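You operate a simulated robot arm through the tools that you are given. There is no shell and no other tool. Be economical: measure what you need, move in short steps, check, and stop when the job is done.

Carry out the task below with a simulated two-armed robot. There is one attempt and no reset: what you move stays moved.

TASK
Wipe up the spill on the plank bench top with the blue rag and put it back.

The check looks at the end state, three seconds after you hand in, the way a careful person would. Anything else that was tipped, shoved, dropped, spilled or broken makes it a failure.

THE ROBOT
Two 7-joint arms with two-finger parallel grippers on one trunk, on a base that drives. Base frame: it is fixed to the floor where the robot stands at the start and does not move with it; the origin is under the middle of the robot, x ahead of it, y to its left, z up; the surface under the hand at the start is at about z = 0.8. Units: m, rad, N and s.
The left shoulder is at the start at [0.08, 0.131, 0.947], the right one opposite. With the tool pointing down near the work surface each hand reaches from about 0.4 to 0.86 m from the robot's upright axis, wherever it stands, measured 20 degrees to its own side. Payload 1.57 kg a hand.
The TCP of each hand is the grasp point between the finger pads, 0.03 m short of the fingertips. In the tool frame z runs along the fingers and y along their closing line. The gripper opens to 0.11 m. The fingers are 0.024 m wide and 0.012 m thick; the gripper's body (0.048 by 0.112 m) begins 0.078 m behind the TCP.
Orientation is that of the tool frame in the base frame, as [roll, pitch, yaw] about the fixed x, y, z axes, in that order (R = Rz(yaw) Ry(pitch) Rx(roll)). With the fingers straight down and closing along the base's y, the tool's x points along the base's -x, its y along +y and its z along -z.

THE INTERFACE
- The arms move only by the tool move_arm. It takes "left_commands", "right_commands" or both (then of equal length, played together; a hand with none holds still); each is a list of rows, each a list of 7 numbers: the shift along the tool's x, y, z in m, then the turn, a rotation vector about the tool's x, y, z in rad, then the gripper command, from -1 (shut) to 1 (fully open), values between in proportion. In form: [[dx, dy, dz, ax, ay, az, claw], ...]. A call has 1 to 20 rows; each row is the pose to reach, as a shift and turn from the pose commanded when the call began, along the tool's axes at that moment. A row lasts 0.2 s, in which the tool goes at most 0.05 m and 0.15 rad; a call with a longer step from one row to the next is refused whole, and so is a gripper value outside its range. A pose out of reach is approached as far as the arm can. The call stops where the force on the tool passes 40 N (or 10 N more than at its start, if that is more) or the arm is blocked; 0.2 s more then pass. Each finger travels about 0.108 m/s and halts on what it meets, pressing with about 38 N; the grip force reading is that of the motor and also rises with nothing between the fingers. The clock runs only during rows and for 0.2 s after the last one: add rows that repeat a pose to give the fingers time. It gives the time, the measured TCP pose, the force on the tool (base axes), the opening and the grip force at its end, in the units of the frame above (readings bear some noise), with the torque about the TCP (base axes, N m) and any sound that the robot's microphone picked up.
- Cameras (640 x 400 px; columns grow to the right, rows downward): "scene" is now at [-0.0634, -0.0366, 1.41]; the picture's right is [-0.43, -0.90, 0.00], its down [-0.57, 0.27, -0.77] and it looks along [0.70, -0.33, -0.64] (base axes); focal length 283 px, centre (320, 200). "left" rides on the left gripper at [0.07, -0.016, -0.141] in its tool frame; the picture's right is [0.23, 0.97, 0.00], its down [-0.86, 0.20, -0.48] and it looks along [-0.47, 0.11, 0.88] (tool axes); focal length 222 px, centre (320, 200). "right" rides on the right gripper at [0.07, 0.016, -0.141] in its tool frame; the picture's right is [-0.23, 0.97, 0.00], its down [-0.86, -0.20, -0.48] and it looks along [-0.47, -0.11, 0.88] (tool axes); focal length 222 px, centre (320, 200). There is no depth. A picture from a camera that has moved, and an enlarged one, comes with that camera's place and axes in the base frame and with its lens.
- grab_frame(camera): a new picture of that camera. The clock stands still meanwhile.
- base_move(legs): drives the robot by 1 to 6 legs, each [ahead, left, turn to the left] in m, m and rad, along the robot's own axes; the way and the turn of a leg run together, so that a leg with both is an arc; at most 1.5 m and 3.142 rad a leg. The arms and the cameras ride along, it lands a little off, and it stops where it bumps. It gives what a move gives.
- turn_head(pan, tilt): turns the head with the scene camera to pan (to the left, within 1.902 rad either way) and tilt (down, from -0.506 to 1.204), counted from straight ahead of the robot. It gives what a move gives.
- inspect(camera, box): a new picture of the part [left, top, right, bottom] of that camera's present view, enlarged. The clock stands still meanwhile.
- job_done(): hands the job in; it is judged then, once.

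Work in short steps. Places have to be worked out from the pictures, the camera data and where the tool is seen: move nearer, look again, correct. Check each grasp and each placing, and mend what went wrong. You have 120 turns and 92 pictures in all, those below and enlarged ones among them. Open the grippers and draw the arms clear of the work before you hand the job in, unless the task says otherwise; then end with one line.

The tools are called after "Call:" as name(argument=value, ...) on one line, values as JSON. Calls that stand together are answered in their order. move_arm: Moves the arms, as the interface text tells. Its arguments: {"type":"object","properties":{"left_commands":{"type":"array"},"right_commands":{"type":"array"}},"required":[]} The other tools are called the same way: base_move (legs) drives the base; turn_head (pan, tilt) turns the head that bears the scene camera; grab_frame (camera) takes a picture; inspect (camera, box) takes an enlarged picture of a part of a camera's view; job_done () hands the job in.

At the start:

```text
t: 0.0
left_eef_pos: [0.6869, 0.0141, 1.0136]
left_orientation: [-3.141, -0.001, 3.141]
left_force: [-1.0, -0.4, -0.4]
left_ft_torque: [0.02, 0.02, 0.0]
left_gripper_width: 0.1101
left_grip_force: 0.1
right_eef_pos: [0.4791, -0.5113, 1.0396]
right_orientation: [-3.141, -0.001, 3.141]
right_force: [0.2, 0.0, -1.1]
right_ft_torque: [0.02, 0.01, -0.01]
right_gripper_width: 0.1099
right_grip_force: 0.1
robot x, y, heading: [0.0015, -0.0005, -0.003]
head pan, tilt: [-0.447, 0.688]
```

scene: 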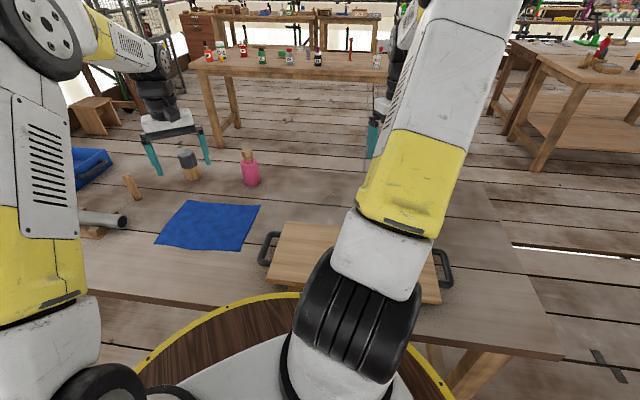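
right: 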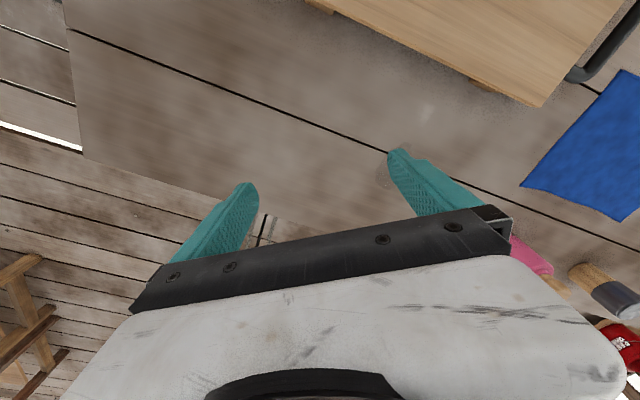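
left: 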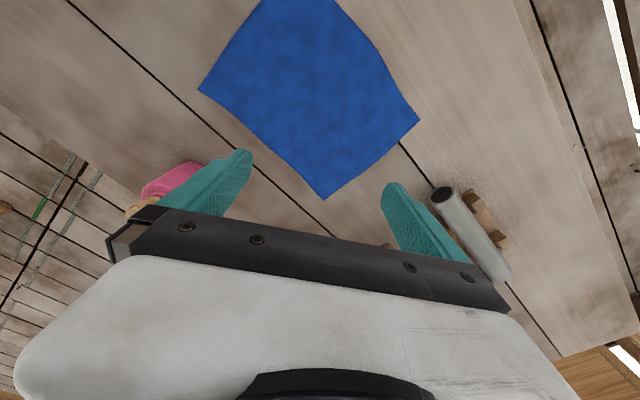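

The blue rag lies ahead on the bench; no spill is obvious yet. I turn the head straight and tilt to look at the bench.

Call:
turn_head(pan=0.0, tilt=0.8)

Call:
grab_frame(camera="scene")

Call:
turn_head(pan=-0.8, tilt=0.8)

Call:
grab_frame(camera="scene")

Call:
turn_head(pan=0.6, tilt=0.8)

Call:
grab_frame(camera="scene")

```text
t: 0.9
left_eef_pos: [0.6874, 0.0132, 1.0127]
left_orientation: [-3.141, 0.0, 3.141]
left_force: [-0.3, 0.0, 0.1]
left_ft_torque: [0.03, 0.02, -0.01]
left_gripper_width: 0.1098
left_grip_force: 0.1
right_eef_pos: [0.481, -0.5109, 1.04]
right_orientation: [-3.141, 0.0, 3.141]
right_force: [-1.3, -0.2, 0.0]
right_ft_torque: [0.02, -0.03, -0.02]
right_gripper_width: 0.1101
right_grip_force: 0.1
robot x, y, heading: [0.0021, 0.0003, -0.001]
head pan, tilt: [0.0, 0.799]
```

```text
88 pictures are left
camera scene: at [-0.0597, 0.0002, 1.4008], right [0.0, -1.0, 0.0], down [-0.72, 0.0, -0.7], along [0.7, 0.0, -0.72], focal length 283 px, centre (320, 200)
```

scene: 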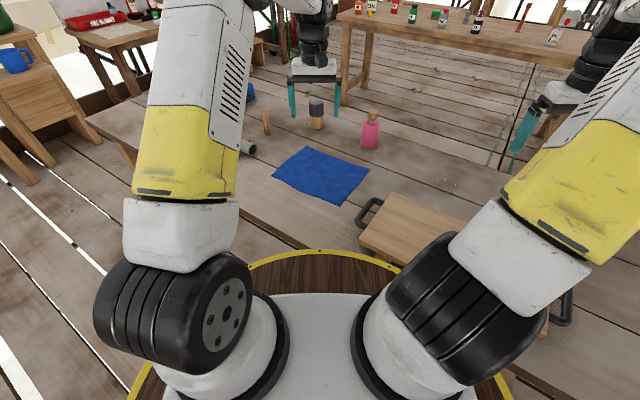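

```text
t: 2.0
left_eef_pos: [0.6862, 0.0139, 1.0134]
left_orientation: [3.141, 0.0, -3.141]
left_force: [0.5, 0.1, -0.3]
left_ft_torque: [-0.01, -0.02, 0.03]
left_gripper_width: 0.1099
left_grip_force: 0.1
right_eef_pos: [0.4808, -0.5112, 1.0406]
right_orientation: [3.142, 0.001, -3.141]
right_force: [1.2, -0.5, -0.2]
right_ft_torque: [-0.02, 0.02, 0.01]
right_gripper_width: 0.1099
right_grip_force: 0.0
robot x, y, heading: [-0.0021, 0.0023, 0.003]
head pan, tilt: [-0.799, 0.799]
```

```text
87 pictures are left
camera scene: at [-0.0841, -0.0575, 1.4008], right [-0.72, -0.7, 0.0], down [-0.5, 0.51, -0.7], along [0.49, -0.5, -0.72], focal length 283 px, centre (320, 200)
```

scene: 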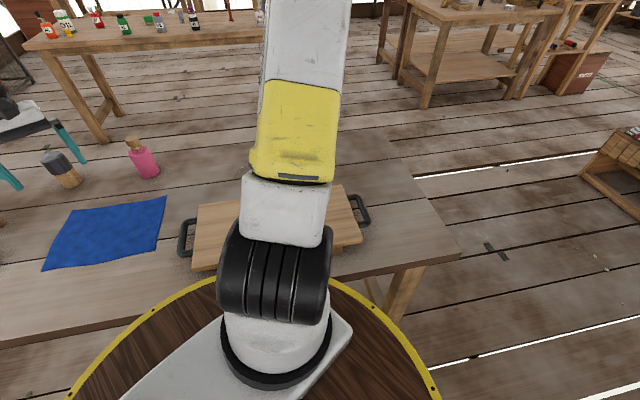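

```text
t: 3.6
left_eef_pos: [0.6848, 0.0132, 1.0125]
left_orientation: [-3.142, 0.0, 3.141]
left_force: [-0.9, -0.5, 0.2]
left_ft_torque: [-0.02, 0.02, 0.0]
left_gripper_width: 0.1102
left_grip_force: 0.0
right_eef_pos: [0.4812, -0.5111, 1.0395]
right_orientation: [-3.141, 0.001, 3.141]
right_force: [0.6, 0.3, 0.8]
right_ft_torque: [0.0, -0.02, -0.02]
right_gripper_width: 0.1098
right_grip_force: 0.2
robot x, y, heading: [-0.0029, 0.0002, -0.002]
head pan, tilt: [0.6, 0.799]
```

```text
86 pictures are left
camera scene: at [-0.0738, 0.0458, 1.4008], right [0.56, -0.83, 0.0], down [-0.59, -0.4, -0.7], along [0.58, 0.39, -0.72], focal length 283 px, centre (320, 200)
```

scene: 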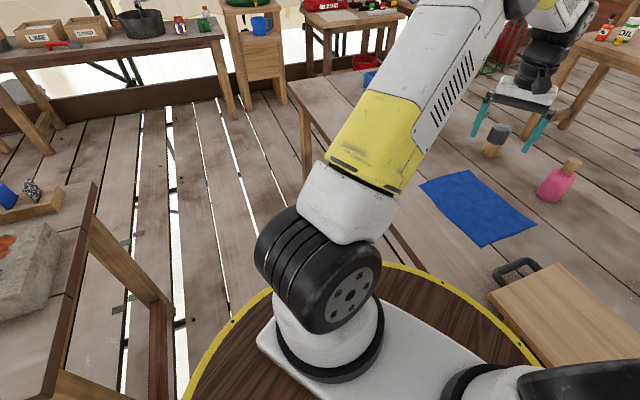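

A faint mark shows on the bench right of the pink bottle; I enlarge that area.

Call:
turn_head(pan=-0.25, tilt=0.8)

Call:
inspect(camera="scene", box=[160, 80, 480, 280])

Call:
inspect(camera="right", box=[240, 0, 560, 200])

```text
t: 4.7
left_eef_pos: [0.6855, 0.0138, 1.013]
left_orientation: [-3.14, 0.0, -3.141]
left_force: [-0.4, 0.7, -0.4]
left_ft_torque: [0.0, 0.0, 0.02]
left_gripper_width: 0.11
left_grip_force: 0.0
right_eef_pos: [0.4803, -0.5098, 1.0391]
right_orientation: [-3.142, -0.001, 3.141]
right_force: [-0.1, -0.2, -0.7]
right_ft_torque: [0.03, -0.03, 0.02]
right_gripper_width: 0.1099
right_grip_force: 0.1
robot x, y, heading: [0.0031, 0.001, 0.001]
head pan, tilt: [-0.25, 0.799]
```

```text
2.00 times, centred on (320, 180) of scene
camera zoom: at [-0.0622, -0.0196, 1.4008], right [-0.25, -0.97, 0.0], down [-0.69, 0.18, -0.7], along [0.68, -0.17, -0.72], focal length 565 px, centre (320, 240)
```

zoom: 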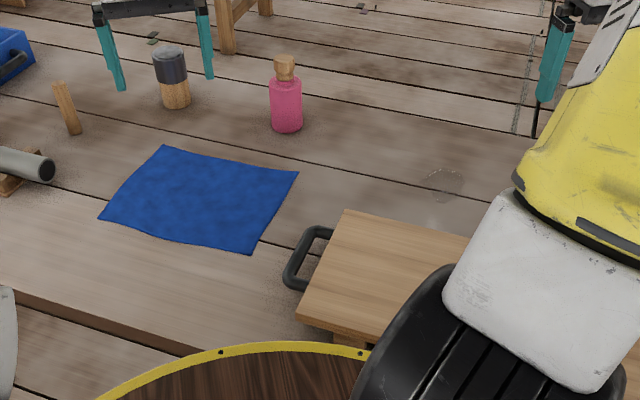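

```text
2.00 times, centred on (400, 100) of right
camera zoom: at [0.4123, -0.4946, 1.1809], right [0.23, 0.97, 0.0], down [0.86, -0.2, 0.48], along [0.47, -0.11, -0.88], focal length 444 px, centre (160, 400)
```

zoom: 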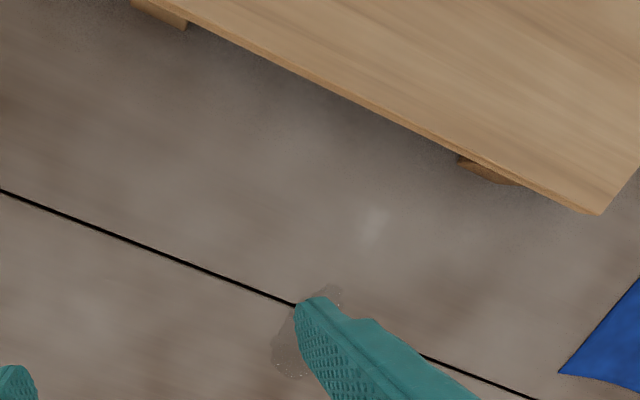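

The spill looks like a clear puddle around (0.58, -0.40); the rag is centred around (0.65, 0.0). I move the left arm aside to the left and the right hand ahead over the spill for a clear view.

Call:
move_arm(left_commands=[[0, 0.04, -0.02, 0, 0, 0, 1], [0, 0.08, -0.04, 0, 0, 0, 1], [0, 0.12, -0.06, 0, 0, 0, 1], [0, 0.16, -0.08, 0, 0, 0, 1], [0, 0.2, -0.09, 0, 0, 0, 1], [0, 0.24, -0.1, 0, 0, 0, 1], [0, 0.28, -0.1, 0, 0, 0, 1]], right_commands=[[-0.02, 0.01, 0, 0, 0, 0, 1], [-0.04, 0.02, 0, 0, 0, 0, 1], [-0.06, 0.03, 0, 0, 0, 0, 1], [-0.08, 0.04, 0, 0, 0, 0, 1], [-0.1, 0.05, 0, 0, 0, 0, 1], [-0.12, 0.06, 0, 0, 0, 0, 1], [-0.14, 0.07, 0, 0, 0, 0, 1]])

Call:
grab_frame(camera="right")

Call:
grab_frame(camera="scene")

```text
t: 6.3
left_eef_pos: [0.6873, 0.2936, 1.1122]
left_orientation: [3.141, -0.001, 3.141]
left_force: [-0.8, -1.1, 1.0]
left_ft_torque: [0.06, -0.03, -0.04]
left_gripper_width: 0.1101
left_grip_force: 0.1
right_eef_pos: [0.6201, -0.4411, 1.0394]
right_orientation: [3.141, -0.001, 3.14]
right_force: [-0.4, -0.3, 0.2]
right_ft_torque: [0.04, 0.01, 0.01]
right_gripper_width: 0.11
right_grip_force: 0.1
robot x, y, heading: [-0.0007, 0.0004, 0.0]
head pan, tilt: [-0.25, 0.799]
```

```text
83 pictures are left
camera right: at [0.5518, -0.4251, 1.18], right [0.23, 0.97, 0.0], down [0.86, -0.2, 0.48], along [0.47, -0.11, -0.88], focal length 222 px, centre (320, 200)
```

right: 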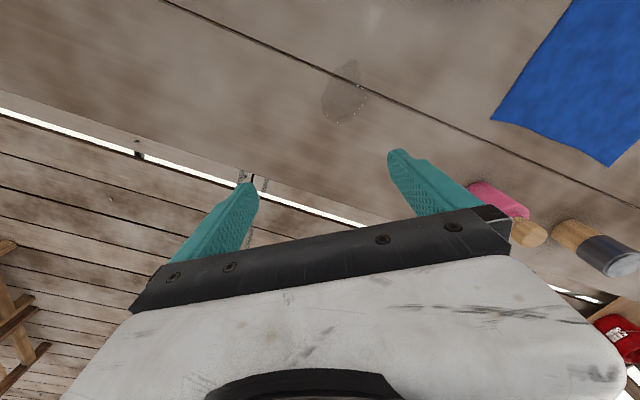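

```text
82 pictures are left
camera scene: at [-0.0625, -0.0199, 1.4008], right [-0.25, -0.97, 0.0], down [-0.69, 0.18, -0.7], along [0.68, -0.17, -0.72], focal length 283 px, centre (320, 200)
```

scene: 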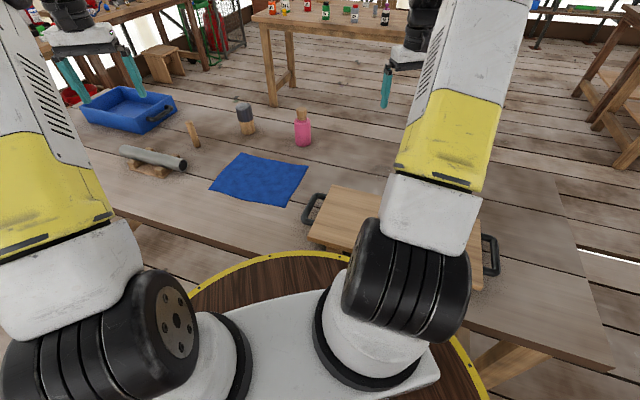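

The puddle is visible. I enlarge it to measure its extent.

Call:
inspect(camera="right", box=[265, 30, 425, 130])

```text
4.00 times, centred on (345, 80) of right
camera zoom: at [0.5518, -0.4251, 1.18], right [0.23, 0.97, 0.0], down [0.86, -0.2, 0.48], along [0.47, -0.11, -0.88], focal length 888 px, centre (220, 680)
```

zoom: 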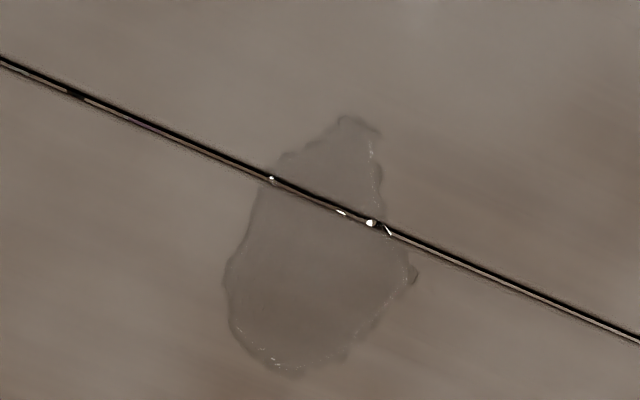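

The spill centre is about (0.582, -0.394), roughly 8 x 7 cm. I bring the right hand over the rag's centre.

Call:
move_arm(right_commands=[[0, 0.04, 0, 0, 0, 0, 1], [-0.005, 0.085, 0, 0, 0, 0, 1], [-0.01, 0.13, 0, 0, 0, 0, 1], [-0.015, 0.175, 0, 0, 0, 0, 1], [-0.02, 0.22, 0, 0, 0, 0, 0.5], [-0.025, 0.265, 0, 0, 0, 0, 0.3], [-0.03, 0.31, 0, 0, 0, 0, 0.1], [-0.033, 0.355, 0, 0, 0, 0, 0.1], [-0.033, 0.4, 0, 0, 0, 0, 0.1], [-0.033, 0.436, 0, 0, 0, 0, 0.1], [-0.033, 0.436, 0, 0, 0, 0, 0.1]])

Call:
grab_frame(camera="right")

Call:
grab_frame(camera="scene")

```text
t: 8.7
left_eef_pos: [0.6868, 0.2944, 1.112]
left_orientation: [-3.141, 0.0, -3.141]
left_force: [-0.2, 0.1, 0.0]
left_ft_torque: [0.03, -0.04, 0.01]
left_gripper_width: 0.1102
left_grip_force: 0.0
right_eef_pos: [0.6531, -0.0046, 1.0393]
right_orientation: [-3.141, 0.0, -3.14]
right_force: [0.1, 0.9, 0.1]
right_ft_torque: [0.02, 0.01, 0.0]
right_gripper_width: 0.0604
right_grip_force: 0.1
robot x, y, heading: [-0.0003, 0.0027, -0.003]
head pan, tilt: [-0.25, 0.799]
```

```text
80 pictures are left
camera right: at [0.5847, 0.0112, 1.1813], right [0.23, 0.97, 0.0], down [0.86, -0.2, 0.48], along [0.47, -0.11, -0.88], focal length 222 px, centre (320, 200)
```

right: 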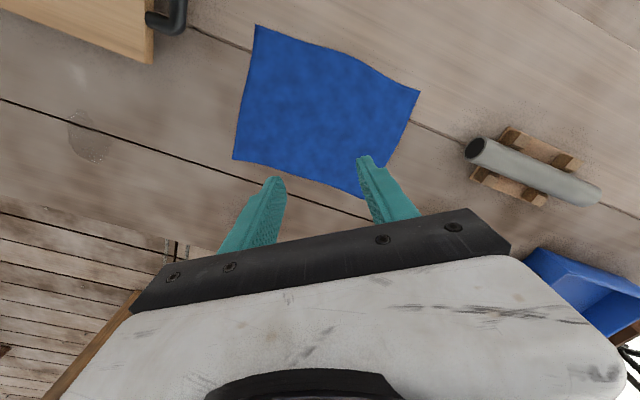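

```text
79 pictures are left
camera scene: at [-0.0622, -0.0194, 1.4008], right [-0.25, -0.97, 0.0], down [-0.69, 0.18, -0.7], along [0.68, -0.17, -0.72], focal length 283 px, centre (320, 200)
```

scene: 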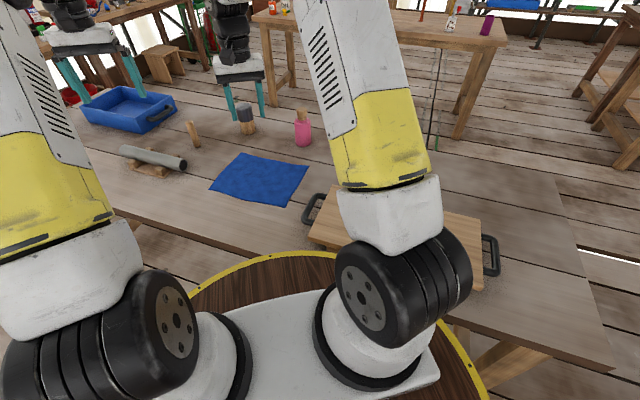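

Rag corners agree between views: (0.50,-0.06), (0.67,-0.165), (0.80,0.05), (0.64,0.155). I descend to just above it.

Call:
move_arm(right_commands=[[0, 0, 0.04, 0, 0, 0, 0.1], [0, 0, 0.08, 0, 0, 0, 0.1], [0, 0, 0.12, 0, 0, 0, 0.1], [0, 0, 0.155, 0, 0, 0, 0.1], [0, 0, 0.18, 0, 0, 0, 0.1], [0, 0, 0.19, 0, 0, 0, 0.1]])

Call:
grab_frame(camera="right")

```text
t: 10.1
left_eef_pos: [0.687, 0.2939, 1.1126]
left_orientation: [3.141, 0.0, -3.141]
left_force: [0.0, -0.9, 0.2]
left_ft_torque: [-0.04, 0.01, -0.02]
left_gripper_width: 0.1102
left_grip_force: 0.1
right_eef_pos: [0.6529, -0.0039, 0.8495]
right_orientation: [-3.141, 0.0, 3.14]
right_force: [-0.4, 0.6, -0.3]
right_ft_torque: [0.0, -0.04, -0.02]
right_gripper_width: 0.0605
right_grip_force: 0.1
robot x, y, heading: [-0.0009, -0.0013, 0.0]
head pan, tilt: [-0.25, 0.799]
```

```text
78 pictures are left
camera right: at [0.5847, 0.0121, 0.9905], right [0.23, 0.97, 0.0], down [0.86, -0.2, 0.48], along [0.47, -0.11, -0.88], focal length 222 px, centre (320, 200)
```

right: 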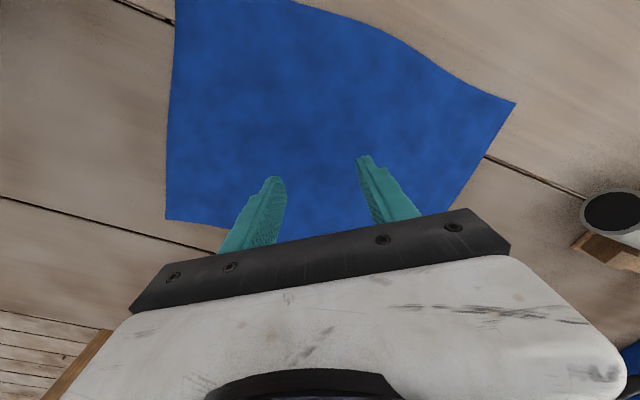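

Fingertips are about 2 cm above the rag. I lower slowly until light contact.

Call:
move_arm(right_commands=[[0, 0, 0.005, 0, 0, 0, 0.1], [0, 0, 0.009, 0, 0, 0, 0.1], [0, 0, 0.012, 0, 0, 0, 0.1], [0, 0, 0.014, 0, 0, 0, 0.1], [0, 0, 0.016, 0, 0, 0, 0.1]])

```text
t: 11.3
left_eef_pos: [0.6861, 0.2945, 1.1132]
left_orientation: [3.141, 0.0, -3.141]
left_force: [0.5, -0.6, -0.2]
left_ft_torque: [-0.02, 0.01, -0.04]
left_gripper_width: 0.1099
left_grip_force: 0.1
right_eef_pos: [0.6527, -0.0052, 0.8327]
right_orientation: [-3.142, -0.002, 3.141]
right_force: [-0.1, 0.5, 0.2]
right_ft_torque: [0.04, -0.01, 0.01]
right_gripper_width: 0.0604
right_grip_force: 0.0
robot x, y, heading: [-0.002, 0.0002, -0.001]
head pan, tilt: [-0.25, 0.799]
```

No contact yet with the tips near z = 0.803; I go down a little further.

Call:
move_arm(right_commands=[[0, 0, 0.001, 0, 0, 0, 0.1], [0, 0, 0.002, 0, 0, 0, 0.1], [0, 0, 0.003, 0, 0, 0, 0.1], [0, 0, 0.004, 0, 0, 0, 0.1]])

```text
t: 12.3
left_eef_pos: [0.6866, 0.2936, 1.1126]
left_orientation: [3.141, 0.0, -3.142]
left_force: [-0.4, -0.2, -0.5]
left_ft_torque: [0.01, -0.03, -0.01]
left_gripper_width: 0.11
left_grip_force: 0.0
right_eef_pos: [0.6517, -0.0051, 0.8307]
right_orientation: [3.141, 0.001, 3.141]
right_force: [-5.1, -1.7, 26.2]
right_ft_torque: [-0.15, 0.22, -0.03]
right_gripper_width: 0.0606
right_grip_force: 0.0
robot x, y, heading: [-0.0024, -0.0002, -0.001]
head pan, tilt: [-0.25, 0.799]
```

Contact at 0.831. I ease off slightly and close the fingers.

Call:
move_arm(right_commands=[[0, 0, -0.001, 0, 0, 0, -0.2], [0, 0, -0.001, 0, 0, 0, -0.6], [0, 0, -0.001, 0, 0, 0, -1], [0, 0, -0.001, 0, 0, 0, -1], [0, 0, -0.001, 0, 0, 0, -1]])

Call:
grab_frame(camera="right")

```text
t: 13.5
left_eef_pos: [0.687, 0.2936, 1.1116]
left_orientation: [3.142, -0.001, 3.141]
left_force: [0.4, 1.2, 0.3]
left_ft_torque: [0.01, 0.01, 0.01]
left_gripper_width: 0.1101
left_grip_force: 0.1
right_eef_pos: [0.6539, -0.005, 0.8309]
right_orientation: [3.14, 0.002, -3.141]
right_force: [-1.4, -3.4, 25.9]
right_ft_torque: [-0.07, 0.08, 0.03]
right_gripper_width: 0.0
right_grip_force: 21.4
robot x, y, heading: [0.0, 0.0012, -0.001]
head pan, tilt: [-0.25, 0.799]
```

```text
77 pictures are left
camera right: at [0.5846, 0.0113, 0.9728], right [0.23, 0.97, 0.0], down [0.85, -0.2, 0.48], along [0.47, -0.11, -0.88], focal length 222 px, centre (320, 200)
```

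right: 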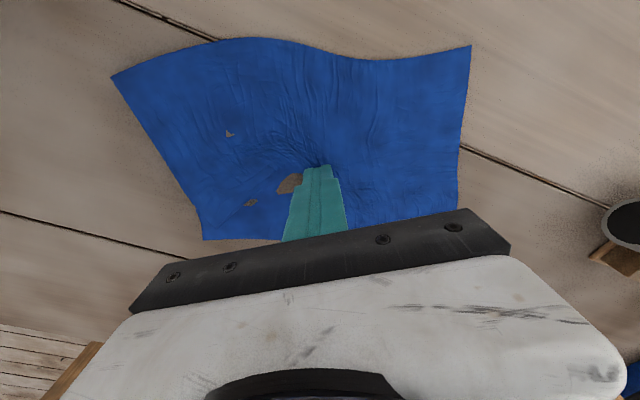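

The cloth is gathered between the fingers. I lift gently and check the hold.

Call:
move_arm(right_commands=[[0, 0, -0.01, 0, 0, 0, -1], [0, 0, -0.03, 0, 0, 0, -1], [0, 0, -0.06, 0, 0, 0, -1], [0, 0, -0.09, 0, 0, 0, -1], [0, 0, -0.12, 0, 0, 0, -1], [0, 0, -0.12, 0, 0, 0, -1]])

Call:
grab_frame(camera="right")

Call:
inspect(camera="scene", box=[160, 80, 480, 280])

```text
t: 14.9
left_eef_pos: [0.6866, 0.2941, 1.1123]
left_orientation: [3.141, 0.0, 3.141]
left_force: [0.6, -0.4, -0.5]
left_ft_torque: [-0.01, 0.0, 0.02]
left_gripper_width: 0.1101
left_grip_force: 0.0
right_eef_pos: [0.6531, -0.0054, 0.9493]
right_orientation: [3.141, 0.0, -3.141]
right_force: [-0.1, -0.3, -0.1]
right_ft_torque: [-0.01, 0.02, 0.04]
right_gripper_width: 0.0001
right_grip_force: 21.6
robot x, y, heading: [0.0007, -0.0014, 0.0]
head pan, tilt: [-0.25, 0.799]
```

```text
76 pictures are left
camera right: at [0.5848, 0.0114, 1.091], right [0.23, 0.97, 0.0], down [0.86, -0.2, 0.48], along [0.47, -0.11, -0.88], focal length 222 px, centre (320, 200)
```

right: 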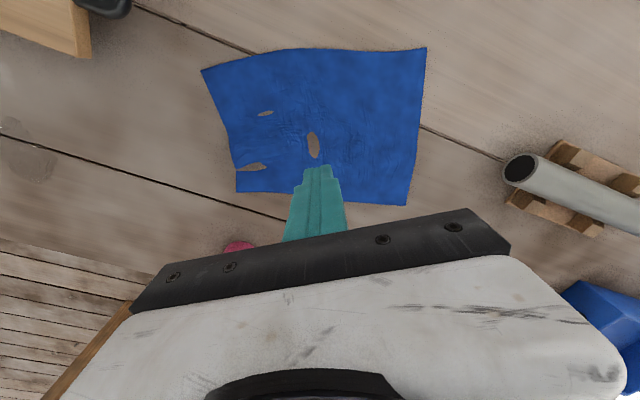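

```text
2.00 times, centred on (320, 180) of scene
camera zoom: at [-0.0622, -0.0195, 1.4008], right [-0.25, -0.97, 0.0], down [-0.69, 0.18, -0.7], along [0.68, -0.17, -0.72], focal length 565 px, centre (320, 240)
```

zoom: 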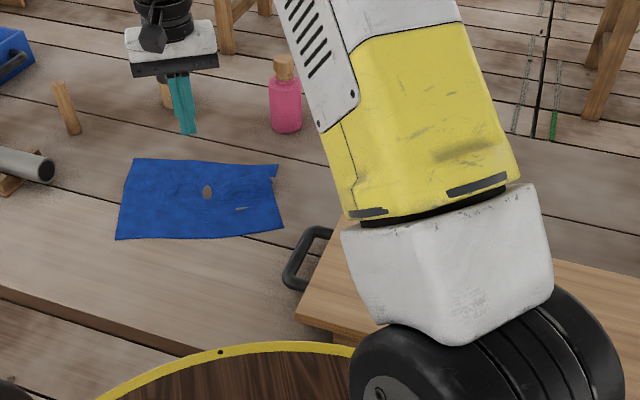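

The cloth slipped out and lies flat again, slightly turned. I retry with a wider stance, firmer press, and slower closing.

Call:
move_arm(right_commands=[[0, 0, 0.03, 0, 0, 0, 0], [0, 0, 0.06, 0, 0, 0, 0.6], [0, 0, 0.09, 0, 0, 0, 0.6], [0, 0, 0.11, 0, 0, 0, 0.6], [0, 0, 0.117, 0, 0, 0, 0.6], [0, 0, 0.119, 0, 0, 0, 0.6], [0, 0, 0.121, 0, 0, 0, 0.6]])

Call:
grab_frame(camera="right")

```text
t: 16.5
left_eef_pos: [0.687, 0.2945, 1.1135]
left_orientation: [3.141, 0.001, 3.141]
left_force: [-0.1, 0.1, -0.3]
left_ft_torque: [-0.02, 0.0, 0.0]
left_gripper_width: 0.1098
left_grip_force: 0.0
right_eef_pos: [0.6517, -0.0034, 0.8309]
right_orientation: [-3.141, 0.001, 3.14]
right_force: [-7.3, 0.2, 24.1]
right_ft_torque: [-0.52, 0.32, -0.14]
right_gripper_width: 0.0882
right_grip_force: 0.4
robot x, y, heading: [0.0007, -0.0004, -0.002]
head pan, tilt: [-0.25, 0.799]
```

```text
74 pictures are left
camera right: at [0.5841, 0.0119, 0.9727], right [0.23, 0.97, 0.0], down [0.85, -0.2, 0.48], along [0.47, -0.11, -0.88], focal length 222 px, centre (320, 200)
```

right: 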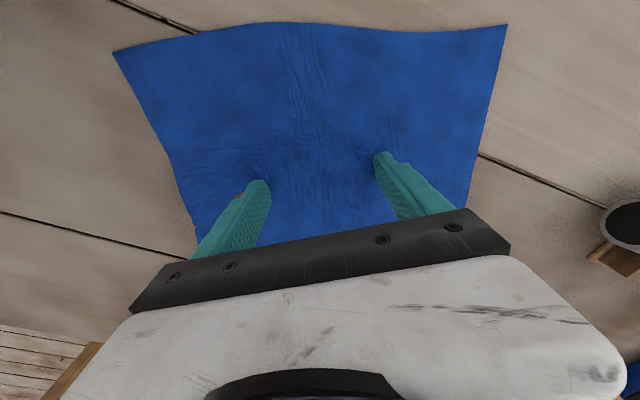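

Contact with about 24 N; now I close slowly while holding height.

Call:
move_arm(right_commands=[[0, 0, 0, 0, 0, 0, 0.45], [0, 0, 0, 0, 0, 0, 0.3], [0, 0, 0, 0, 0, 0, 0.15], [0, 0, 0, 0, 0, 0, 0], [0, 0, 0, 0, 0, 0, -0.15], [0, 0, 0, 0, 0, 0, -0.3]])

Call:
grab_frame(camera="right")

```text
t: 17.6
left_eef_pos: [0.6863, 0.2939, 1.1127]
left_orientation: [-3.141, -0.001, -3.141]
left_force: [-0.4, -0.4, 0.5]
left_ft_torque: [-0.01, -0.02, 0.0]
left_gripper_width: 0.11
left_grip_force: 0.0
right_eef_pos: [0.6541, -0.0043, 0.8321]
right_orientation: [3.138, 0.007, -3.14]
right_force: [0.8, 0.0, 5.5]
right_ft_torque: [-0.02, -0.08, -0.03]
right_gripper_width: 0.0027
right_grip_force: 8.5
robot x, y, heading: [-0.0013, -0.0002, -0.002]
head pan, tilt: [-0.25, 0.799]
stopped in row 5 (right hand): the force on the tool passed its limit at 41 N (the readings are from after the stop); the commanded pose is now the measured one
```

```text
73 pictures are left
camera right: at [0.5853, 0.012, 0.9727], right [0.23, 0.97, 0.0], down [0.85, -0.2, 0.48], along [0.47, -0.11, -0.88], focal length 222 px, centre (320, 200)
```

right: 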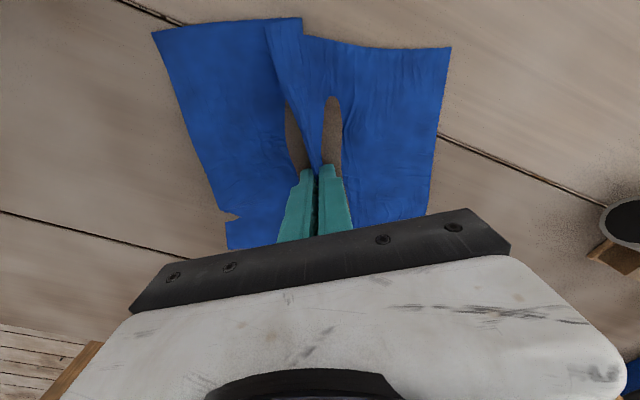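

A fold now stands between the fingers. I close fully, wait, and lift a little.

Call:
move_arm(right_commands=[[0, 0, 0, 0, 0, 0, -1], [0, 0, 0, 0, 0, 0, -1], [0, 0, 0, 0, 0, 0, -1], [0, 0, -0.01, 0, 0, 0, -1], [0, 0, -0.02, 0, 0, 0, -1], [0, 0, -0.03, 0, 0, 0, -1], [0, 0, -0.04, 0, 0, 0, -1]])

Call:
grab_frame(camera="right")

Call:
inspect(camera="scene", box=[160, 80, 480, 280])

```text
t: 19.2
left_eef_pos: [0.6869, 0.2931, 1.1117]
left_orientation: [3.139, 0.001, 3.14]
left_force: [0.0, -0.3, 1.0]
left_ft_torque: [-0.01, 0.01, 0.01]
left_gripper_width: 0.1101
left_grip_force: 0.0
right_eef_pos: [0.6523, -0.0037, 0.8705]
right_orientation: [3.14, 0.001, -3.141]
right_force: [0.2, -0.2, 0.0]
right_ft_torque: [-0.01, -0.03, -0.01]
right_gripper_width: 0.0019
right_grip_force: 23.6
robot x, y, heading: [0.0004, -0.0028, -0.002]
head pan, tilt: [-0.25, 0.799]
```

```text
72 pictures are left
camera right: at [0.5845, 0.0118, 1.0124], right [0.23, 0.97, 0.0], down [0.85, -0.2, 0.48], along [0.47, -0.11, -0.88], focal length 222 px, centre (320, 200)
```

right: 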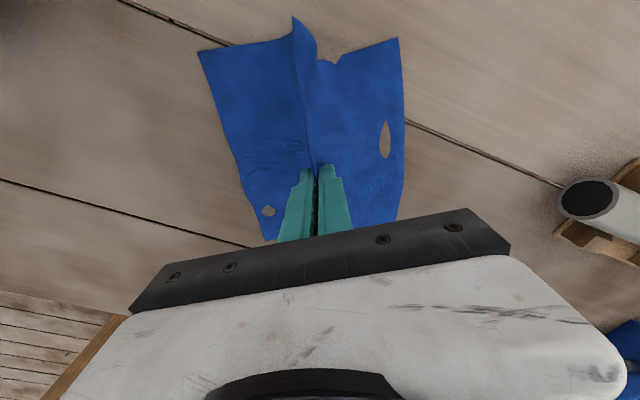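

```text
2.00 times, centred on (320, 180) of scene
camera zoom: at [-0.0621, -0.0195, 1.4008], right [-0.25, -0.97, 0.0], down [-0.69, 0.18, -0.7], along [0.68, -0.17, -0.72], focal length 565 px, centre (320, 240)
```

zoom: 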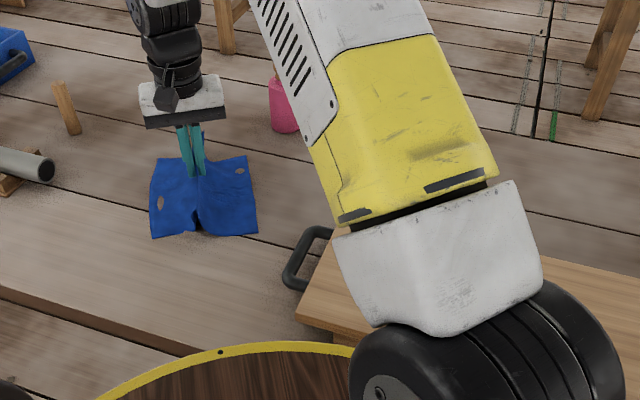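

The rag is held by a central fold. I raise it to about 1.02 m and check.

Call:
move_arm(right_commands=[[0, 0, -0.02, 0, 0, 0, -1], [0, 0, -0.04, 0, 0, 0, -1], [0, 0, -0.06, 0, 0, 0, -1], [0, 0, -0.08, 0, 0, 0, -1], [0, 0, -0.1, 0, 0, 0, -1], [0, 0, -0.12, 0, 0, 0, -1], [0, 0, -0.14, 0, 0, 0, -1], [0, 0, -0.15, 0, 0, 0, -1], [0, 0, -0.15, 0, 0, 0, -1]])

Call:
grab_frame(camera="right")

Call:
inspect(camera="scene", box=[160, 40, 480, 240])

```text
t: 21.2
left_eef_pos: [0.6865, 0.2939, 1.1123]
left_orientation: [-3.141, -0.001, -3.141]
left_force: [1.0, 0.1, -0.3]
left_ft_torque: [0.01, -0.01, 0.0]
left_gripper_width: 0.1098
left_grip_force: 0.0
right_eef_pos: [0.6536, -0.0041, 1.021]
right_orientation: [3.141, 0.004, 3.141]
right_force: [0.0, 0.6, -0.6]
right_ft_torque: [0.03, -0.01, 0.0]
right_gripper_width: 0.0025
right_grip_force: 23.7
robot x, y, heading: [-0.0027, 0.0007, 0.002]
head pan, tilt: [-0.25, 0.799]
```

```text
70 pictures are left
camera right: at [0.5852, 0.0121, 1.1625], right [0.23, 0.97, 0.0], down [0.85, -0.2, 0.48], along [0.47, -0.11, -0.88], focal length 222 px, centre (320, 200)
```

right: 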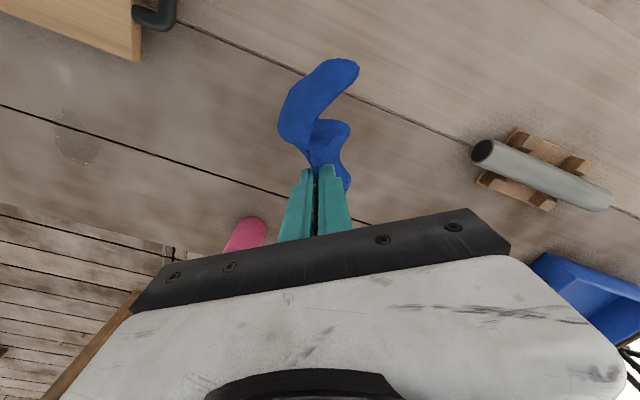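

```text
2.00 times, centred on (320, 140) of scene
camera zoom: at [-0.0621, -0.0195, 1.4008], right [-0.25, -0.97, 0.0], down [-0.69, 0.18, -0.7], along [0.68, -0.17, -0.72], focal length 565 px, centre (320, 320)
```

zoom: 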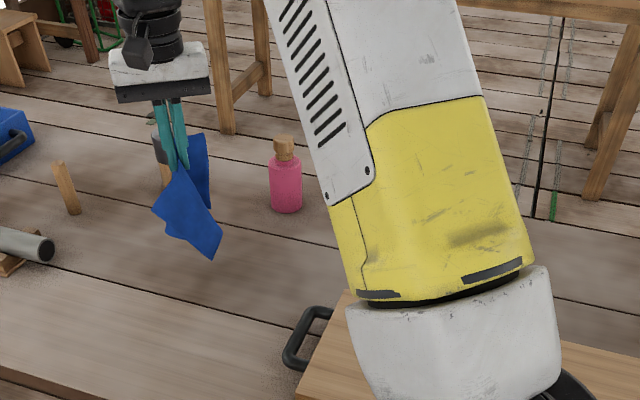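

Firmly held, hanging clear. I carry it over the spill at this height, passing between tray and pink bottle.

Call:
move_arm(right_commands=[[0.005, -0.03, -0.01, 0, 0, 0, -1], [0.01, -0.06, -0.02, 0, 0, 0, -1], [0.015, -0.09, -0.02, 0, 0, 0, -1], [0.02, -0.12, -0.02, 0, 0, 0, -1], [0.02, -0.15, -0.02, 0, 0, 0, -1], [0.02, -0.18, -0.02, 0, 0, 0, -1], [0.02, -0.21, -0.02, 0, 0, 0, -1], [0.025, -0.24, -0.02, 0, 0, 0, -1], [0.03, -0.27, -0.02, 0, 0, 0, -1], [0.04, -0.3, -0.02, 0, 0, 0, -1], [0.05, -0.33, -0.02, 0, 0, 0, -1], [0.06, -0.36, -0.01, 0, 0, 0, -1], [0.068, -0.39, 0, 0, 0, 0, -1], [0.068, -0.39, 0, 0, 0, 0, -1]])

Call:
grab_frame(camera="right")

```text
t: 24.2
left_eef_pos: [0.6873, 0.2945, 1.1126]
left_orientation: [-3.141, 0.001, 3.141]
left_force: [-0.6, 0.0, -0.4]
left_ft_torque: [0.0, -0.03, 0.03]
left_gripper_width: 0.1102
left_grip_force: 0.0
right_eef_pos: [0.5867, -0.3947, 1.022]
right_orientation: [-3.14, 0.003, 3.141]
right_force: [0.5, 0.1, -0.2]
right_ft_torque: [-0.01, -0.02, 0.0]
right_gripper_width: 0.0023
right_grip_force: 23.5
robot x, y, heading: [-0.0001, 0.0014, 0.005]
head pan, tilt: [-0.25, 0.799]
```

```text
68 pictures are left
camera right: at [0.5178, -0.3786, 1.1637], right [0.23, 0.97, 0.0], down [0.85, -0.2, 0.48], along [0.47, -0.11, -0.88], focal length 222 px, centre (320, 200)
```

right: 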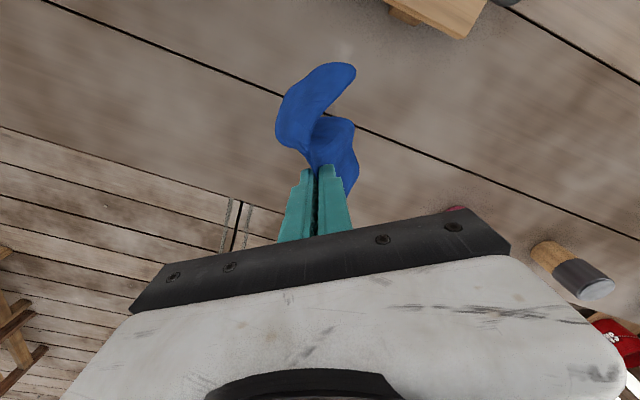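

The rag is above the spill. I lower it until the bunched cloth presses on the bench.

Call:
move_arm(right_commands=[[0, 0, 0.03, 0, 0, 0, -1], [0, 0, 0.06, 0, 0, 0, -1], [0, 0, 0.09, 0, 0, 0, -1], [0, 0, 0.12, 0, 0, 0, -1], [0, 0, 0.15, 0, 0, 0, -1], [0, 0, 0.17, 0, 0, 0, -1], [0, 0, 0.18, 0, 0, 0, -1], [0, 0, 0.184, 0, 0, 0, -1], [0, 0, 0.187, 0, 0, 0, -1]])

Call:
grab_frame(camera="right")

```text
t: 26.2
left_eef_pos: [0.6871, 0.2947, 1.1127]
left_orientation: [-3.141, 0.001, 3.141]
left_force: [-0.6, 0.4, -0.3]
left_ft_torque: [-0.02, 0.01, 0.01]
left_gripper_width: 0.11
left_grip_force: 0.2
right_eef_pos: [0.586, -0.3939, 0.8335]
right_orientation: [3.141, 0.002, -3.141]
right_force: [-5.4, 3.9, 27.3]
right_ft_torque: [0.17, 0.51, -0.04]
right_gripper_width: 0.0022
right_grip_force: 23.4
robot x, y, heading: [0.0041, 0.0021, -0.001]
head pan, tilt: [-0.25, 0.799]
```

```text
67 pictures are left
camera right: at [0.5163, -0.3782, 0.9756], right [0.23, 0.97, 0.0], down [0.85, -0.2, 0.48], along [0.47, -0.11, -0.88], focal length 222 px, centre (320, 200)
```

right: 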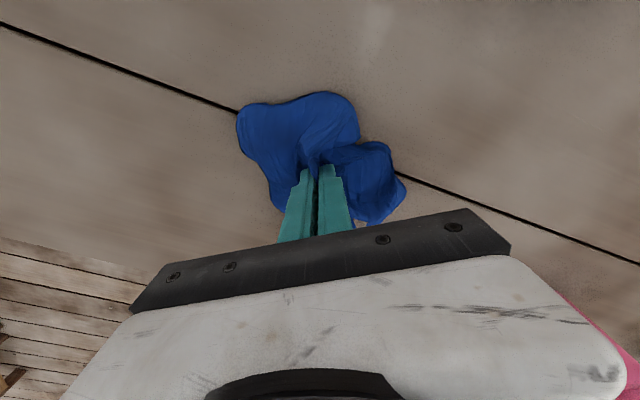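

27 N through the cloth. I ease off a touch and rub back and forth across the spill, first lanes.

Call:
move_arm(right_commands=[[0, 0, -0.001, 0, 0, 0, -1], [-0.02, 0, -0.001, 0, 0, 0, -1], [-0.045, 0, -0.001, 0, 0, 0, -1], [-0.02, 0, -0.001, 0, 0, 0, -1], [0.01, 0, -0.001, 0, 0, 0, -1], [0.03, 0, -0.001, 0, 0, 0, -1], [0.05, 0.01, -0.001, 0, 0, 0, -1], [0.05, 0.03, -0.001, 0, 0, 0, -1], [0.03, 0.03, -0.001, 0, 0, 0, -1], [0, 0.03, -0.001, 0, 0, 0, -1], [-0.03, 0.03, -0.001, 0, 0, 0, -1], [-0.045, 0.02, -0.001, 0, 0, 0, -1], [-0.045, -0.01, -0.001, 0, 0, 0, -1], [-0.045, -0.03, -0.001, 0, 0, 0, -1], [-0.02, -0.03, -0.001, 0, 0, 0, -1], [0.01, -0.03, -0.001, 0, 0, 0, -1], [0.04, -0.03, -0.001, 0, 0, 0, -1], [0.05, -0.01, -0.001, 0, 0, 0, -1], [0.03, 0, -0.001, 0, 0, 0, -1], [0, 0, -0.001, 0, 0, 0, -1]])

Call:
grab_frame(camera="right")

```text
t: 30.4
left_eef_pos: [0.6858, 0.2932, 1.1119]
left_orientation: [-3.14, 0.001, -3.142]
left_force: [0.2, -0.9, -0.4]
left_ft_torque: [-0.01, -0.02, 0.04]
left_gripper_width: 0.1099
left_grip_force: 0.2
right_eef_pos: [0.5834, -0.3948, 0.8339]
right_orientation: [3.141, 0.003, -3.141]
right_force: [-2.5, -0.6, 4.6]
right_ft_torque: [0.06, 0.14, -0.02]
right_gripper_width: 0.0022
right_grip_force: 24.0
robot x, y, heading: [-0.0008, 0.0024, 0.005]
head pan, tilt: [-0.25, 0.799]
```

```text
66 pictures are left
camera right: at [0.5147, -0.3783, 0.9751], right [0.23, 0.97, 0.0], down [0.85, -0.2, 0.48], along [0.47, -0.11, -0.88], focal length 222 px, centre (320, 200)
```

right: 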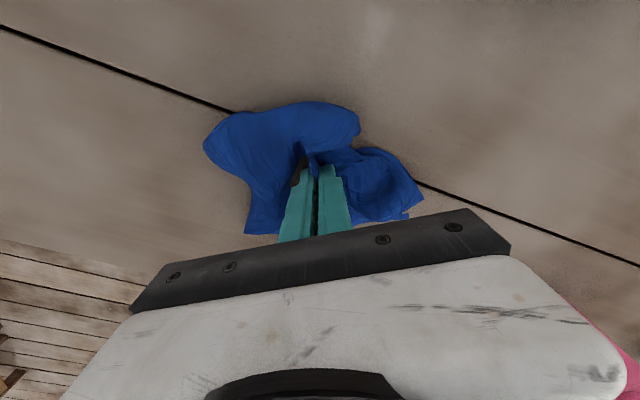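

A full pass is done. I lift the rag to see what is left of the spill.

Call:
move_arm(right_commands=[[0, 0, -0.02, 0, 0, 0, -1], [0, 0, -0.06, 0, 0, 0, -1], [0, 0, -0.1, 0, 0, 0, -1], [0, 0, -0.14, 0, 0, 0, -1], [-0.03, 0, -0.19, 0, 0, 0, -1], [-0.07, 0.0, -0.19, 0, 0, 0, -1], [-0.11, 0.0, -0.19, 0, 0, 0, -1], [-0.11, 0.0, -0.19, 0, 0, 0, -1]])

Call:
grab_frame(camera="right")

Call:
inspect(camera="right", box=[240, 0, 480, 150])

```text
refused: row 5 steps farther than a row can; nothing moved
```

```text
65 pictures are left
camera right: at [0.5147, -0.3783, 0.9751], right [0.23, 0.97, 0.0], down [0.85, -0.2, 0.48], along [0.47, -0.11, -0.88], focal length 222 px, centre (320, 200)
```

right: 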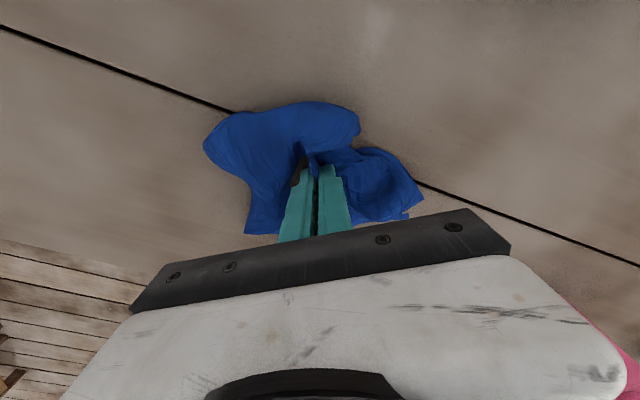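

```text
2.67 times, centred on (360, 75) of right
camera zoom: at [0.5147, -0.3783, 0.9751], right [0.23, 0.97, 0.0], down [0.85, -0.2, 0.48], along [0.47, -0.11, -0.88], focal length 592 px, centre (213, 533)
```

zoom: 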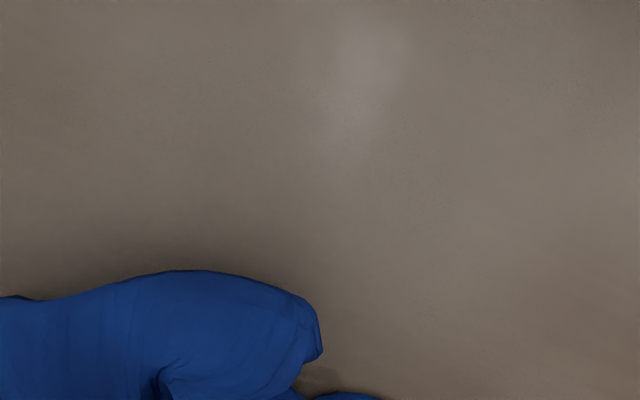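

That lift was refused for one long step; I repeat it with shorter steps.

Call:
move_arm(right_commands=[[0, 0, -0.02, 0, 0, 0, -1], [0, 0, -0.06, 0, 0, 0, -1], [0, 0, -0.1, 0, 0, 0, -1], [0, 0, -0.14, 0, 0, 0, -1], [-0.02, 0, -0.18, 0, 0, 0, -1], [-0.06, 0.0, -0.19, 0, 0, 0, -1], [-0.1, 0.0, -0.19, 0, 0, 0, -1], [-0.11, 0.0, -0.19, 0, 0, 0, -1]])

Call:
grab_frame(camera="right")

Call:
inspect(camera="right", box=[240, 0, 480, 150])

```text
t: 32.2
left_eef_pos: [0.6871, 0.294, 1.1118]
left_orientation: [3.14, 0.0, 3.141]
left_force: [0.1, 0.4, -0.1]
left_ft_torque: [0.0, -0.01, -0.01]
left_gripper_width: 0.11
left_grip_force: 0.0
right_eef_pos: [0.6954, -0.3929, 1.0243]
right_orientation: [-3.141, 0.004, 3.141]
right_force: [-1.1, -1.0, 0.2]
right_ft_torque: [0.01, -0.01, -0.01]
right_gripper_width: 0.0023
right_grip_force: 23.6
robot x, y, heading: [0.0016, 0.0008, 0.001]
head pan, tilt: [-0.25, 0.799]
```

```text
63 pictures are left
camera right: at [0.6267, -0.3771, 1.1667], right [0.23, 0.97, 0.0], down [0.85, -0.2, 0.48], along [0.47, -0.11, -0.88], focal length 222 px, centre (320, 200)
```

right: 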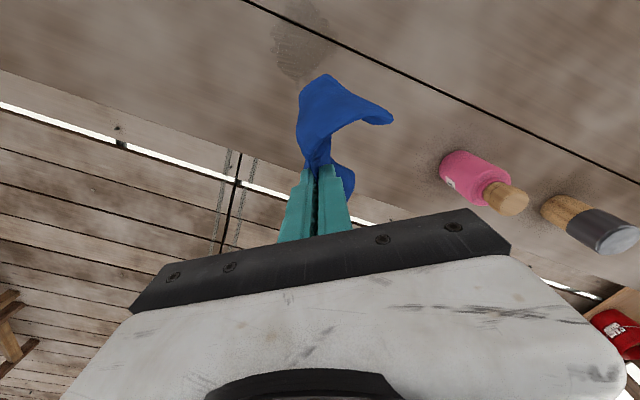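

```text
2.67 times, centred on (360, 75) of right
camera zoom: at [0.6267, -0.3771, 1.1667], right [0.23, 0.97, 0.0], down [0.85, -0.2, 0.48], along [0.47, -0.11, -0.88], focal length 592 px, centre (213, 533)
```

zoom: 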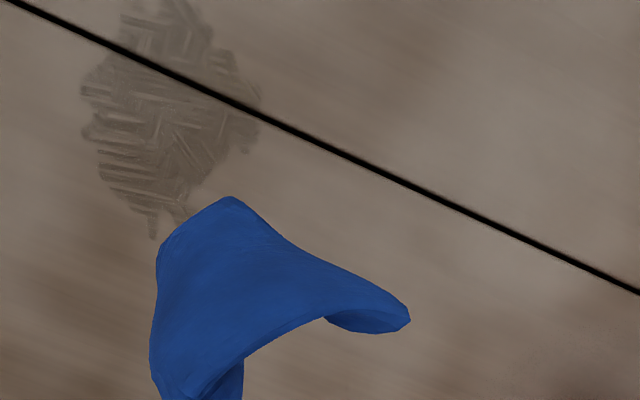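

Half wiped: streaks remain on the same patch. I go back down onto it for denser passes.

Call:
move_arm(right_commands=[[0.04, 0, 0, 0, 0, 0, -1], [0.08, 0, 0, 0, 0, 0, -1], [0.112, 0, 0.02, 0, 0, 0, -1], [0.112, 0, 0.06, 0, 0, 0, -1], [0.112, 0, 0.1, 0, 0, 0, -1], [0.112, 0, 0.14, 0, 0, 0, -1], [0.112, 0, 0.17, 0, 0, 0, -1], [0.112, 0, 0.185, 0, 0, 0, -1], [0.112, 0, 0.189, 0, 0, 0, -1], [0.112, 0, 0.191, 0, 0, 0, -1]])

```text
t: 34.4
left_eef_pos: [0.6865, 0.2932, 1.1131]
left_orientation: [-3.141, 0.001, -3.14]
left_force: [-0.5, 0.3, 0.2]
left_ft_torque: [-0.03, 0.03, 0.02]
left_gripper_width: 0.11
left_grip_force: 0.1
right_eef_pos: [0.5822, -0.3943, 0.8345]
right_orientation: [-3.141, 0.005, 3.141]
right_force: [-2.2, -1.5, 14.6]
right_ft_torque: [-0.08, 0.22, -0.02]
right_gripper_width: 0.0024
right_grip_force: 23.5
robot x, y, heading: [-0.0006, 0.0039, 0.002]
head pan, tilt: [-0.25, 0.799]
```

15 N is a good wiping pressure. I wipe in sideways strokes with closely spaced lanes.

Call:
move_arm(right_commands=[[-0.03, 0.03, 0, 0, 0, 0, -1], [-0.06, 0.04, 0, 0, 0, 0, -1], [-0.055, 0, 0, 0, 0, 0, -1], [-0.05, -0.045, 0, 0, 0, 0, -1], [-0.043, 0, 0, 0, 0, 0, -1], [-0.038, 0.045, 0, 0, 0, 0, -1], [-0.03, 0, 0, 0, 0, 0, -1], [-0.025, -0.045, 0, 0, 0, 0, -1], [-0.017, 0, 0, 0, 0, 0, -1], [-0.01, 0.045, 0, 0, 0, 0, -1], [-0.002, 0, 0, 0, 0, 0, -1], [0.005, -0.045, 0, 0, 0, 0, -1], [0.012, 0, 0, 0, 0, 0, -1], [0.018, 0.045, 0, 0, 0, 0, -1], [0.025, 0, 0, 0, 0, 0, -1], [0.03, -0.045, 0, 0, 0, 0, -1], [0.038, 0, 0, 0, 0, 0, -1], [0.043, 0.045, 0, 0, 0, 0, -1], [0.05, 0.01, 0, 0, 0, 0, -1], [0.055, -0.03, 0, 0, 0, 0, -1]])

Call:
grab_frame(camera="right")

```text
t: 38.6
left_eef_pos: [0.6877, 0.2944, 1.1123]
left_orientation: [3.142, 0.0, -3.141]
left_force: [0.4, 0.7, -0.6]
left_ft_torque: [-0.02, -0.01, 0.01]
left_gripper_width: 0.1101
left_grip_force: 0.1
right_eef_pos: [0.5299, -0.4253, 0.8358]
right_orientation: [3.141, 0.002, -3.141]
right_force: [0.0, -0.2, 1.6]
right_ft_torque: [-0.04, 0.04, 0.03]
right_gripper_width: 0.0024
right_grip_force: 23.4
robot x, y, heading: [-0.0026, -0.0022, 0.004]
head pan, tilt: [-0.25, 0.799]
```

```text
61 pictures are left
camera right: at [0.4617, -0.4092, 0.9765], right [0.23, 0.97, 0.0], down [0.85, -0.2, 0.48], along [0.47, -0.11, -0.88], focal length 222 px, centre (320, 200)
```

right: 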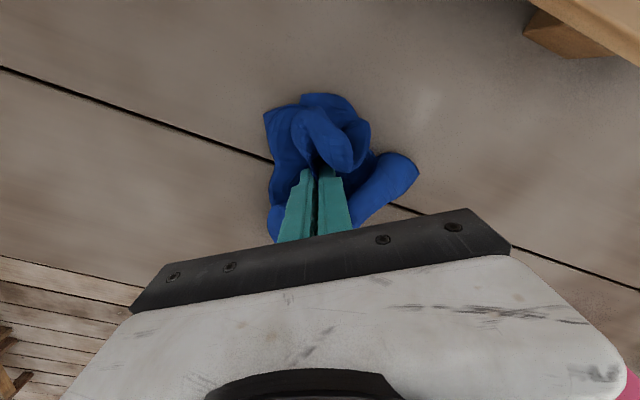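

Pressure fell off as the wad re-formed. I press 1.5 mm deeper and wipe lengthwise lanes back across.

Call:
move_arm(right_commands=[[0, -0.005, 0.0015, 0, 0, 0, -1], [-0.035, -0.008, 0.0015, 0, 0, 0, -1], [-0.07, -0.008, 0.0015, 0, 0, 0, -1], [-0.105, -0.003, 0.0015, 0, 0, 0, -1], [-0.07, 0.007, 0.0015, 0, 0, 0, -1], [-0.035, 0.01, 0.0015, 0, 0, 0, -1], [0, 0.014, 0.0015, 0, 0, 0, -1], [-0.035, 0.022, 0.0015, 0, 0, 0, -1], [-0.07, 0.025, 0.0015, 0, 0, 0, -1], [-0.105, 0.03, 0.0015, 0, 0, 0, -1], [-0.07, 0.036, 0.0015, 0, 0, 0, -1], [-0.035, 0.04, 0.0015, 0, 0, 0, -1], [0, 0.044, 0.0015, 0, 0, 0, -1], [-0.035, 0.052, 0.0015, 0, 0, 0, -1], [-0.07, 0.056, 0.0015, 0, 0, 0, -1], [-0.105, 0.062, 0.0015, 0, 0, 0, -1], [-0.07, 0.07, 0.0015, 0, 0, 0, -1], [-0.035, 0.075, 0.0015, 0, 0, 0, -1], [0, 0.078, 0.0015, 0, 0, 0, -1], [-0.035, 0.05, 0.0015, 0, 0, 0, -1]])

Call:
move_arm(right_commands=[[0, 0, -0.02, 0, 0, 0, -1], [0, 0, -0.06, 0, 0, 0, -1], [0, 0, -0.1, 0, 0, 0, -1], [0, 0, -0.14, 0, 0, 0, -1], [-0.02, 0, -0.18, 0, 0, 0, -1], [-0.06, 0.0, -0.19, 0, 0, 0, -1], [-0.1, 0.0, -0.19, 0, 0, 0, -1], [-0.12, -0.04, -0.19, 0, 0, 0, -1], [-0.12, -0.04, -0.19, 0, 0, 0, -1]])

Call:
inspect(camera="right", box=[200, 0, 440, 150])

```text
t: 41.5
left_eef_pos: [0.6868, 0.2939, 1.1128]
left_orientation: [-3.14, 0.001, -3.14]
left_force: [-0.1, -0.1, -0.8]
left_ft_torque: [0.02, -0.06, -0.04]
left_gripper_width: 0.11
left_grip_force: 0.1
right_eef_pos: [0.5414, -0.3819, 0.8319]
right_orientation: [-3.14, -0.002, 3.136]
right_force: [-0.2, 2.8, 13.2]
right_ft_torque: [-0.01, 0.1, -0.04]
right_gripper_width: 0.0022
right_grip_force: 23.9
robot x, y, heading: [0.0006, -0.001, -0.002]
head pan, tilt: [-0.25, 0.799]
stopped in row 14 (right hand): the force on the tool passed its limit at 46 N (the readings are from after the stop); the commanded pose is now the measured one
```

```text
t: 43.5
left_eef_pos: [0.6863, 0.2946, 1.1131]
left_orientation: [-3.141, 0.001, 3.141]
left_force: [1.1, -0.3, -0.3]
left_ft_torque: [0.0, 0.02, -0.01]
left_gripper_width: 0.1102
left_grip_force: 0.1
right_eef_pos: [0.6601, -0.4236, 1.0222]
right_orientation: [-3.139, -0.007, 3.135]
right_force: [0.8, -0.4, -0.6]
right_ft_torque: [0.02, 0.0, 0.01]
right_gripper_width: 0.0022
right_grip_force: 23.9
robot x, y, heading: [0.0021, -0.0006, -0.002]
head pan, tilt: [-0.25, 0.799]
```

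```text
2.67 times, centred on (320, 75) of right
camera zoom: at [0.5933, -0.4071, 1.1643], right [0.23, 0.97, 0.0], down [0.86, -0.2, 0.47], along [0.46, -0.11, -0.88], focal length 592 px, centre (320, 533)
```

zoom: 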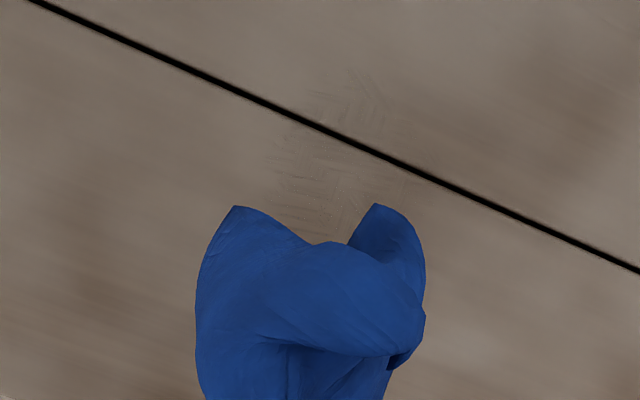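

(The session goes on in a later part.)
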